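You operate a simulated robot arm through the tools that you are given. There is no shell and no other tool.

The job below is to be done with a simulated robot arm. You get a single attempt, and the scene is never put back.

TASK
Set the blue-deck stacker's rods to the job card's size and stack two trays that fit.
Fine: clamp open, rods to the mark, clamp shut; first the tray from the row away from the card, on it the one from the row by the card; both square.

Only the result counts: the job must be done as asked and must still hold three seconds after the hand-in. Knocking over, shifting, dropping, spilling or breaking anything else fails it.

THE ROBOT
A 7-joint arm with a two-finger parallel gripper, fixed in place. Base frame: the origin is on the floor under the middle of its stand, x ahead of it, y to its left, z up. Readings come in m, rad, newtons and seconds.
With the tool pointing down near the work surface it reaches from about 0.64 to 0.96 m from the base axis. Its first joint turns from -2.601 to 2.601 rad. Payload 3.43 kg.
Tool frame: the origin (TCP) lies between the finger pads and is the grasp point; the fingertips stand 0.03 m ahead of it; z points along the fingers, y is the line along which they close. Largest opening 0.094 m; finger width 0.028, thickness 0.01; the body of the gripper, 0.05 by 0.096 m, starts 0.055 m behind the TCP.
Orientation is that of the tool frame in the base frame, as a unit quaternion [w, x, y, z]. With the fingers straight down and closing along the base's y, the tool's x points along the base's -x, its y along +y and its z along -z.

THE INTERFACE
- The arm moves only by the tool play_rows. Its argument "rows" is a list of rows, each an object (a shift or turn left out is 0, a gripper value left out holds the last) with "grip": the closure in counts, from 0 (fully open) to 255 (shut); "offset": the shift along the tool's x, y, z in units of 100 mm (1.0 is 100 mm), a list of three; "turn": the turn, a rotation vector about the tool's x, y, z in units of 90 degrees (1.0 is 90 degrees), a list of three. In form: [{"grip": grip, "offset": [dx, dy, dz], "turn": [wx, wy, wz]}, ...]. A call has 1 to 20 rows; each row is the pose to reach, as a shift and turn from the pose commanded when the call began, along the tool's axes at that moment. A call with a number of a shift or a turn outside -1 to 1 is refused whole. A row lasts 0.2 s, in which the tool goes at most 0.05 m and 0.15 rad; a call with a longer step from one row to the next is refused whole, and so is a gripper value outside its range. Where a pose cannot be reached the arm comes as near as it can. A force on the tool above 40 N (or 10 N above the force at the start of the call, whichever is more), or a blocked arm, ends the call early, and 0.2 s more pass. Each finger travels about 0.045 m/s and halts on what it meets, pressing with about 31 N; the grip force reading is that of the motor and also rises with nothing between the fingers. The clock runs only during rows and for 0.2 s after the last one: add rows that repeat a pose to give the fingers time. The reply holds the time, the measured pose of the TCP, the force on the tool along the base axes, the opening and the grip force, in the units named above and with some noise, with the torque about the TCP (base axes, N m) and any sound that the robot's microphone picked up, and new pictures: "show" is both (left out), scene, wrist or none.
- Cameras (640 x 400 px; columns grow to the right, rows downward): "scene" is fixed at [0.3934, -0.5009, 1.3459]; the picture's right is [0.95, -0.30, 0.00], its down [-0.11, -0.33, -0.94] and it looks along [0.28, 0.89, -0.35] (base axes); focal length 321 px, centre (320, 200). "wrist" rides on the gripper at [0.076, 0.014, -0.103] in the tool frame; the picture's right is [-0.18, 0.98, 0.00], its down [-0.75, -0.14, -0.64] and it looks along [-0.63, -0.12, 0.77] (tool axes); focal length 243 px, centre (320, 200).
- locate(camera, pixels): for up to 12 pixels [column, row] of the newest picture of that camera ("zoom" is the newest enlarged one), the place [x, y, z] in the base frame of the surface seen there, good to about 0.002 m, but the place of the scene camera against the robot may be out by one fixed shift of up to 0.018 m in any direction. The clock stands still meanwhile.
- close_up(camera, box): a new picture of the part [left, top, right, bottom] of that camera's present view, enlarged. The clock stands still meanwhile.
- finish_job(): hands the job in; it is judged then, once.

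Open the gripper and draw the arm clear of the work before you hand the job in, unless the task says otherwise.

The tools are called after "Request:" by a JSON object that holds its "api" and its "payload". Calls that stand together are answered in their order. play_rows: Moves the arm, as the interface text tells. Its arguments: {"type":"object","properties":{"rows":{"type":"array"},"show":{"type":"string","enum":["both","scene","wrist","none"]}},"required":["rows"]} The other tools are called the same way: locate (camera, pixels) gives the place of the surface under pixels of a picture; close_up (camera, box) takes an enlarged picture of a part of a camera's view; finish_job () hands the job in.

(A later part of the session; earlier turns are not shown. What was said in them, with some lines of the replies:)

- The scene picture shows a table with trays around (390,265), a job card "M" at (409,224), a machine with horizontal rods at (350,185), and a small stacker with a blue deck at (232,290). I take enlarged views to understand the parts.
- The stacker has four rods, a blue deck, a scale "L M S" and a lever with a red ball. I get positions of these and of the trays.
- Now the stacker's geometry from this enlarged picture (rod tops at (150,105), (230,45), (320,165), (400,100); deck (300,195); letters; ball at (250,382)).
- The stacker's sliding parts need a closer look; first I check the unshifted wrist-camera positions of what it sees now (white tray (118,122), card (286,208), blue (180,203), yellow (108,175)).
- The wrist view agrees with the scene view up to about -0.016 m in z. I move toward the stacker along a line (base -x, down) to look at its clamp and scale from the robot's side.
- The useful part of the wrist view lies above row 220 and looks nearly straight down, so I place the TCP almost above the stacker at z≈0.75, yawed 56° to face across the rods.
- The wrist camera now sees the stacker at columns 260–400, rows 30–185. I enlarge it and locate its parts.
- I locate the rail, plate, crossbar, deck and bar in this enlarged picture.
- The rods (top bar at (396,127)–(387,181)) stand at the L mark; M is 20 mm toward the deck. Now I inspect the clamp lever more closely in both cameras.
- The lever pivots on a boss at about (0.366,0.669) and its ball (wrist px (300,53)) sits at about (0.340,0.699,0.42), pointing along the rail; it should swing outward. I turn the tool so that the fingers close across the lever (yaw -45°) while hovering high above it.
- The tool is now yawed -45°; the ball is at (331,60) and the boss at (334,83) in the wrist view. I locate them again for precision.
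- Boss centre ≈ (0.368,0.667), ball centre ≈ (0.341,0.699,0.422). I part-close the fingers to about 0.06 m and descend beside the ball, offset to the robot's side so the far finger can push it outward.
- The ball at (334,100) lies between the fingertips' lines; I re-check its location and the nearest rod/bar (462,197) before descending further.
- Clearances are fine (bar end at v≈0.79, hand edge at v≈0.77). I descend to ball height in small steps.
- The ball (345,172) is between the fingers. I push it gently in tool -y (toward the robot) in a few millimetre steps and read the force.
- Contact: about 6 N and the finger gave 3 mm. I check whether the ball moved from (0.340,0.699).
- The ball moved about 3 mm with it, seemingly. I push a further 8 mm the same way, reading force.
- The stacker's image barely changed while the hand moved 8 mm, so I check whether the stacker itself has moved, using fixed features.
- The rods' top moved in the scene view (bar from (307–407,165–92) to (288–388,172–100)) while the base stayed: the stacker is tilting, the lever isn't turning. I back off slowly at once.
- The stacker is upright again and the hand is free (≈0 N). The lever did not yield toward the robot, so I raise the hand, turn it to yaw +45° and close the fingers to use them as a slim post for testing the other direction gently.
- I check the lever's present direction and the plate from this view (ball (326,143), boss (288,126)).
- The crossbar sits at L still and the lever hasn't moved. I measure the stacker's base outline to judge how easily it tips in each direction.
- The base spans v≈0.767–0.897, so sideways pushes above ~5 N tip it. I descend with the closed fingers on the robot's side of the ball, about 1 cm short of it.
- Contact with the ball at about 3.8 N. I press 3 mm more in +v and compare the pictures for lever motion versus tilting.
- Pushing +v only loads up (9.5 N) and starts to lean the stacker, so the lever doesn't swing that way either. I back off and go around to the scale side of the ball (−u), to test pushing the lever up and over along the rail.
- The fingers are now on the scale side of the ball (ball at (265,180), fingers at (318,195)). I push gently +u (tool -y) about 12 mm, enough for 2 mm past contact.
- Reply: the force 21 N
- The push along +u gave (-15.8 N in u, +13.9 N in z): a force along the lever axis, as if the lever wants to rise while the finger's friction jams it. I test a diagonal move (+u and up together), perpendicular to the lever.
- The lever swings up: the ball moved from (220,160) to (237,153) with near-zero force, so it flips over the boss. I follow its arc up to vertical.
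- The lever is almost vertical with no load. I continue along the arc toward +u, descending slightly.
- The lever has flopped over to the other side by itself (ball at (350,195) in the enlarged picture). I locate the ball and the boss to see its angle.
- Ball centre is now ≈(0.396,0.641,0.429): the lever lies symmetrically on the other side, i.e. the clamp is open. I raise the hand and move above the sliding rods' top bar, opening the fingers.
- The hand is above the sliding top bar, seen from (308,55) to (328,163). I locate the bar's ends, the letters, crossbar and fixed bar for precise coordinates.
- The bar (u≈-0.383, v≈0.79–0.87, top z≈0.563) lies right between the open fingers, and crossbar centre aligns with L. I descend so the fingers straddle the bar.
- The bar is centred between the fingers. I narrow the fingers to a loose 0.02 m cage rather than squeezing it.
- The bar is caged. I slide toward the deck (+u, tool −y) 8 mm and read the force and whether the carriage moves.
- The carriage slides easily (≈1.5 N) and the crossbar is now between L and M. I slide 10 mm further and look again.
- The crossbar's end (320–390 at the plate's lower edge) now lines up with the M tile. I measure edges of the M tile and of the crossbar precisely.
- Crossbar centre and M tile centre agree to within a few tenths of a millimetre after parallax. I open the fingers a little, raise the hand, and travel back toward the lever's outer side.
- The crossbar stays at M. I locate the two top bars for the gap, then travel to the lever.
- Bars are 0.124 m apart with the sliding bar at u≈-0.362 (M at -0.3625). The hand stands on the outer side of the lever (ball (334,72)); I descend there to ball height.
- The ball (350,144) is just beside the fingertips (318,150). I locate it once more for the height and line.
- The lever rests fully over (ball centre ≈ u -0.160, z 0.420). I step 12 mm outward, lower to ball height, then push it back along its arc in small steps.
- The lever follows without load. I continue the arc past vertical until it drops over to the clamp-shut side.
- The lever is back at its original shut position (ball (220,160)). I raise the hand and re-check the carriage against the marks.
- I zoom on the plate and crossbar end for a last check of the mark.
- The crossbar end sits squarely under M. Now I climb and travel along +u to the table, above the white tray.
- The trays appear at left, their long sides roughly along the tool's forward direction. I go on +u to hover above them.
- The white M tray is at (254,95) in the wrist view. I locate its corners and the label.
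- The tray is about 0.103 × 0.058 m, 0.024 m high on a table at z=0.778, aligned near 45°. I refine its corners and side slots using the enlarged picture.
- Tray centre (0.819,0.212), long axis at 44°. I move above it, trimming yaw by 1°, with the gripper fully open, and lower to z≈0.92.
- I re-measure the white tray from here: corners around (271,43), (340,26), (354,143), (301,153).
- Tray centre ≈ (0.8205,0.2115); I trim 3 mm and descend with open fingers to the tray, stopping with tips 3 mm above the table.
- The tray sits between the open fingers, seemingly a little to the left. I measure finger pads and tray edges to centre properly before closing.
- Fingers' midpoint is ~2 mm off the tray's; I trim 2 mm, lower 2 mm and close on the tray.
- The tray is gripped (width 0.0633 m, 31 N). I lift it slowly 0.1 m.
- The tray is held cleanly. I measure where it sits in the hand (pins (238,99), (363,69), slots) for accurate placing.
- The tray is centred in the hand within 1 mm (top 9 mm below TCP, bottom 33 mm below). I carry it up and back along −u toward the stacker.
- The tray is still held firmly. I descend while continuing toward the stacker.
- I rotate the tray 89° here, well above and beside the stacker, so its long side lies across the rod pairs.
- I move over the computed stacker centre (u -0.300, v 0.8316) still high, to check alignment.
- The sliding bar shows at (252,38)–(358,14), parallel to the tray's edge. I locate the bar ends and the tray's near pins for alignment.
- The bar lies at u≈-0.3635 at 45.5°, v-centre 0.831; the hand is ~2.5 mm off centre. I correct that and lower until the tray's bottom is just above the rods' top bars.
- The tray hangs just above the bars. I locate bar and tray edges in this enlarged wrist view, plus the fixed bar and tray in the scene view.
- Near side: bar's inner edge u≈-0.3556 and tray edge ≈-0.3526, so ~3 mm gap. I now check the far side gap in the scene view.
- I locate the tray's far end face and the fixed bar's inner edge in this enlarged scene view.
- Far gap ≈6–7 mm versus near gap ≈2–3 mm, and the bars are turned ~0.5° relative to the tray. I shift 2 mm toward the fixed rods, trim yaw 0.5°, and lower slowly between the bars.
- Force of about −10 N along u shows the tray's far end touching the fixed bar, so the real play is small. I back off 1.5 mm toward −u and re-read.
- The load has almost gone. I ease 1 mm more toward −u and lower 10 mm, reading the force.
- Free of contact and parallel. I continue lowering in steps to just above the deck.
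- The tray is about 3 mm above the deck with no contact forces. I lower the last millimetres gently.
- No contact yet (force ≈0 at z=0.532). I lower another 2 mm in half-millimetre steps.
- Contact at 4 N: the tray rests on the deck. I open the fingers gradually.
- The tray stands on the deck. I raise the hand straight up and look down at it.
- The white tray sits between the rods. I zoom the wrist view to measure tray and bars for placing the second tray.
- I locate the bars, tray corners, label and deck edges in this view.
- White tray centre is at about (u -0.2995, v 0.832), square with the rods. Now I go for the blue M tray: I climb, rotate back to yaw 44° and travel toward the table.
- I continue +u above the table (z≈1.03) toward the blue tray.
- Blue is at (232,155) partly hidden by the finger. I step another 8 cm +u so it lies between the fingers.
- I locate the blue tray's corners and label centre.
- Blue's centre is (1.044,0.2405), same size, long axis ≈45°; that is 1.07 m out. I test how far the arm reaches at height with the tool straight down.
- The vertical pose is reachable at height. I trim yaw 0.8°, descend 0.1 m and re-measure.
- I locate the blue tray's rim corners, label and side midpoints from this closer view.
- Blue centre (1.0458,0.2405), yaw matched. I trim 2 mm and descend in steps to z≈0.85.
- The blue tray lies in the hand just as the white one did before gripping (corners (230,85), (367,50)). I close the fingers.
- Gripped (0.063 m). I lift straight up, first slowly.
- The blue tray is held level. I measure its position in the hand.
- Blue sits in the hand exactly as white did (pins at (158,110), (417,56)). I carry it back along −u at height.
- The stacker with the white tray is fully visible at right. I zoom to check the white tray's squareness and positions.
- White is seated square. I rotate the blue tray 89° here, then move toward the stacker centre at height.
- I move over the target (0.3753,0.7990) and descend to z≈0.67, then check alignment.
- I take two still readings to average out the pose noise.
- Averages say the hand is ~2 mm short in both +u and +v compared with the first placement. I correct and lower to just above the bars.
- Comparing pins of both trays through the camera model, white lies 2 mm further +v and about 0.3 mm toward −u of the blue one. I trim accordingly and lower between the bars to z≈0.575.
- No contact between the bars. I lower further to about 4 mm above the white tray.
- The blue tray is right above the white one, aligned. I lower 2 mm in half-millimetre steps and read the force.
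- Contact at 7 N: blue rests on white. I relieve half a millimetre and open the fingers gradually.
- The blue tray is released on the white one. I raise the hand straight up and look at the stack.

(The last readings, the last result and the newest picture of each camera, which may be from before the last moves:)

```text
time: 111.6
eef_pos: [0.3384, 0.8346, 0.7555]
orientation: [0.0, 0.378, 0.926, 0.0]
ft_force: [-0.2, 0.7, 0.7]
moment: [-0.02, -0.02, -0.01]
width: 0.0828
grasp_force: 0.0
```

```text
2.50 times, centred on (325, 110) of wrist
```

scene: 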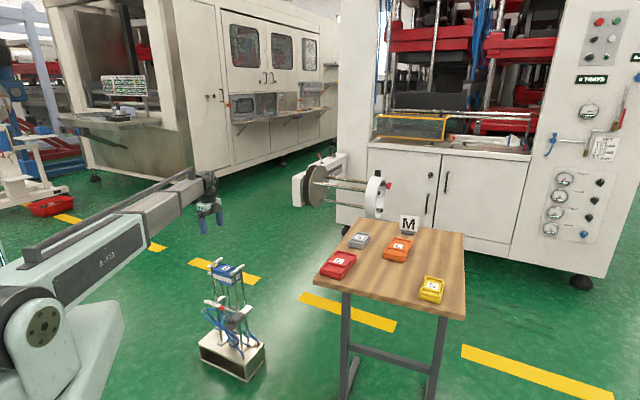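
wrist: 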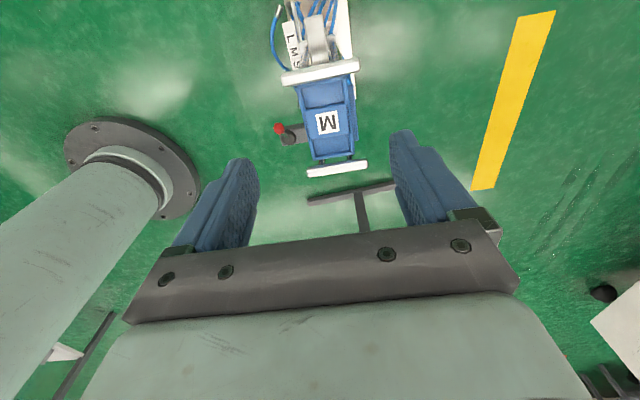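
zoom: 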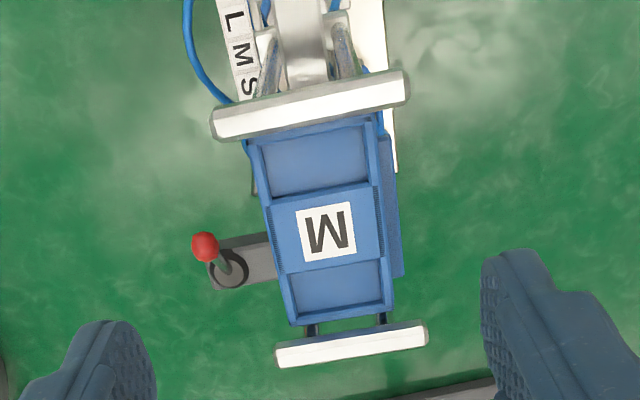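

The stack stands square between the rods and the lever is at its shut position. I retreat upward and turn to view the marks and the stack once more.

Request:
{"api": "play_rows", "payload": {"rows": [{"offset": [-0.05, -0.09, -0.05], "turn": [0, 0, -0.09]}, {"offset": [-0.05, -0.18, -0.1], "turn": [0, 0, -0.18]}, {"offset": [-0.05, -0.27, -0.1], "turn": [0, 0, -0.27]}, {"offset": [-0.05, -0.36, -0.1], "turn": [0, 0, -0.36]}, {"offset": [-0.05, -0.45, -0.1], "turn": [0, 0, -0.45]}, {"offset": [-0.05, -0.54, -0.1], "turn": [0, 0, -0.54]}, {"offset": [-0.05, -0.63, -0.1], "turn": [0, 0, -0.63]}, {"offset": [-0.05, -0.7, -0.1], "turn": [0, 0, -0.72]}, {"offset": [-0.05, -0.7, -0.1], "turn": [0, 0, -0.81]}, {"offset": [-0.05, -0.7, -0.1], "turn": [0, 0, -0.9]}, {"offset": [-0.05, -0.7, -0.1], "turn": [0, 0, -0.98]}], "show": "both"}}

Request:
{"api": "close_up", "payload": {"camera": "wrist", "box": [230, 20, 400, 190]}}

Request:
{"api": "close_up", "payload": {"camera": "scene", "box": [205, 250, 255, 290]}}

```text
time: 114.0
eef_pos: [0.2937, 0.7823, 0.7646]
orientation: [0.0, -0.373, 0.928, 0.0]
ft_force: [0.7, -0.1, -0.7]
moment: [0.0, 0.03, -0.01]
width: 0.0826
grasp_force: 0.0
```

scene: 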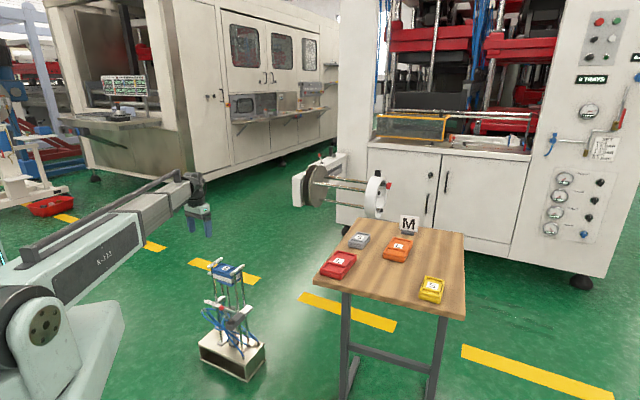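
wrist: 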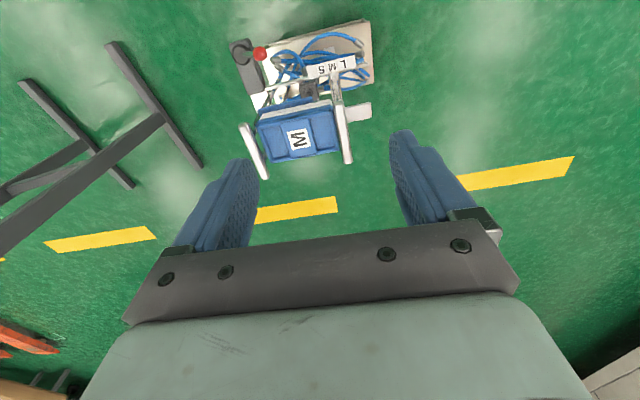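

```text
2.35 times, centred on (315, 105) of wrist
```

zoom: 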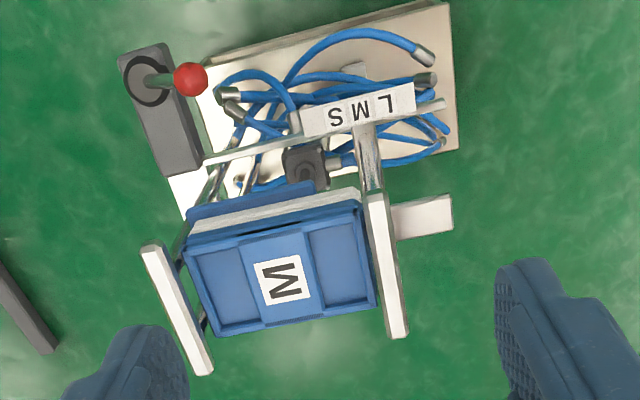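

```text
10.00 times, centred on (230, 270) of scene
```

zoom: 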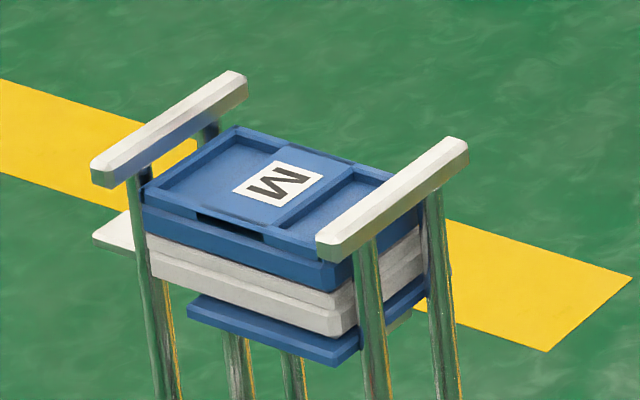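

Everything looks aligned. One last zoom on the scale to confirm the crossbar under M, and on the lever.

Request:
{"api": "close_up", "payload": {"camera": "wrist", "box": [295, 45, 375, 95]}}

Request:
{"api": "close_up", "payload": {"camera": "scene", "box": [205, 290, 260, 335]}}

```text
8.00 times, centred on (335, 70) of wrist
```

zoom: 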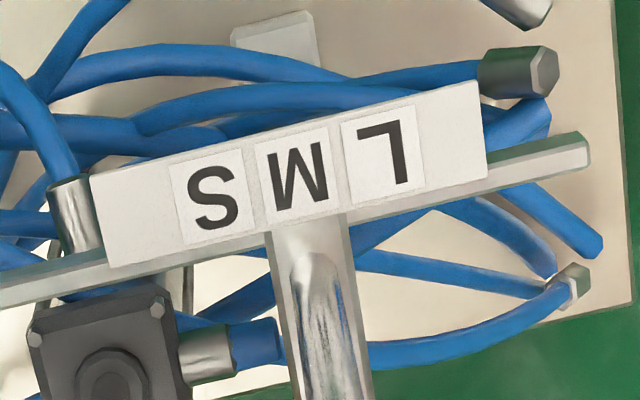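

```text
8.89 times, centred on (232, 312) of scene
```

zoom: 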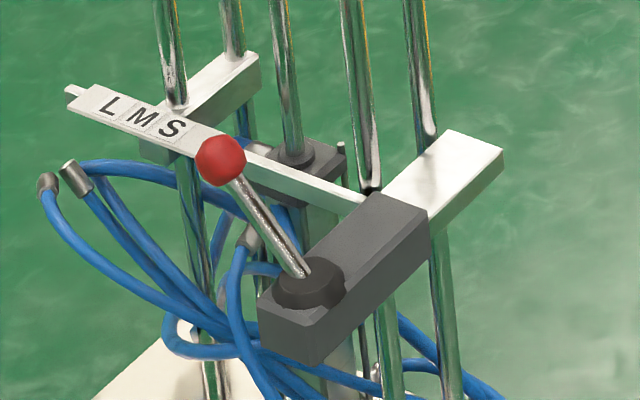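

Crossbar edges (267–343) match the M tile (268–343), and the lever is shut. I open the gripper fully, draw the arm up and clear, and then hand in.

Request:
{"api": "play_rows", "payload": {"rows": [{"grip": 0, "offset": [0.1, 0, -0.4]}, {"grip": 0, "offset": [0.2, 0, -0.8]}, {"grip": 0, "offset": [0.3, 0, -1.0]}], "show": "none"}}

Request:
{"api": "play_rows", "payload": {"rows": [{"offset": [0, -0.3, -0.3]}, {"offset": [0, -0.6, -0.6]}, {"offset": [0, -0.9, -0.9]}, {"offset": [0, -0.9, -0.9]}, {"offset": [0, -0.9, -0.9]}], "show": "both"}}

```text
time: 114.8
eef_pos: [0.2724, 0.7598, 0.8653]
orientation: [0.0, -0.373, 0.928, 0.0]
ft_force: [-0.7, 0.8, -0.3]
moment: [0.0, -0.02, 0.0]
width: 0.0939
grasp_force: 0.0
```

```text
time: 116.0
eef_pos: [0.3346, 0.6946, 0.9559]
orientation: [0.0, -0.373, 0.928, 0.0]
ft_force: [-0.3, -0.2, 0.6]
moment: [-0.04, 0.02, 0.02]
width: 0.0938
grasp_force: 0.0
```

scene: 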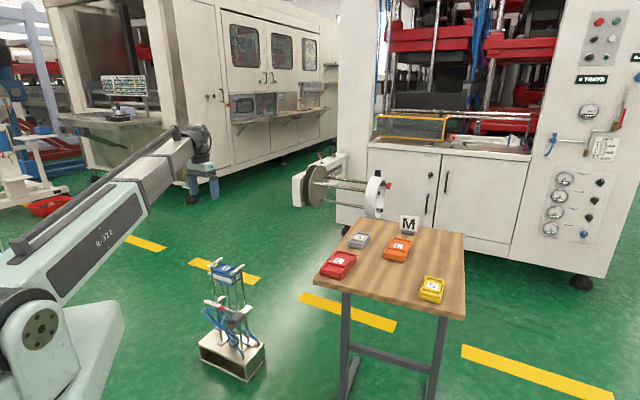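
wrist: 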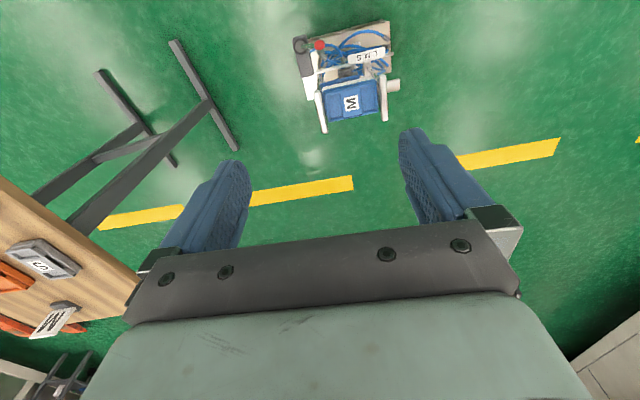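

The arm is clear, the gripper is open, and the stack (226,273 in the scene view) stands undisturbed with the other trays untouched. I hand the job in.

Request:
{"api": "finish_job", "payload": {}}

```text
The job is handed in.
```

I set the rods to M, shut the clamp, and stacked the two M trays. The job is handed in, but I haven't seen the verdict.

- **Clamp and rods:** I flipped the lever over to open the clamp and slid the rods from L to M. The crossbar lines up with the M tile to well under a millimetre. I then flipped the lever back to its original shut position.
- **Trays:** The white M tray, from the row away from the card, sits on the blue deck. The blue M tray, from the row by the card, sits on top of it. Both looked square to the rods in the last close-ups.
- **Stacker leaned:** While finding out which way the lever moves, I pushed it sideways and the stacker tipped slightly. I backed off and it settled upright, with its base perhaps 1–2 mm from where it started. It may have tipped slightly again when the white tray touched the fixed bar on its way down, and I backed off from that too.
- **Finish:** The other trays and the card were not touched. The gripper is open and the arm is well clear of the stack.
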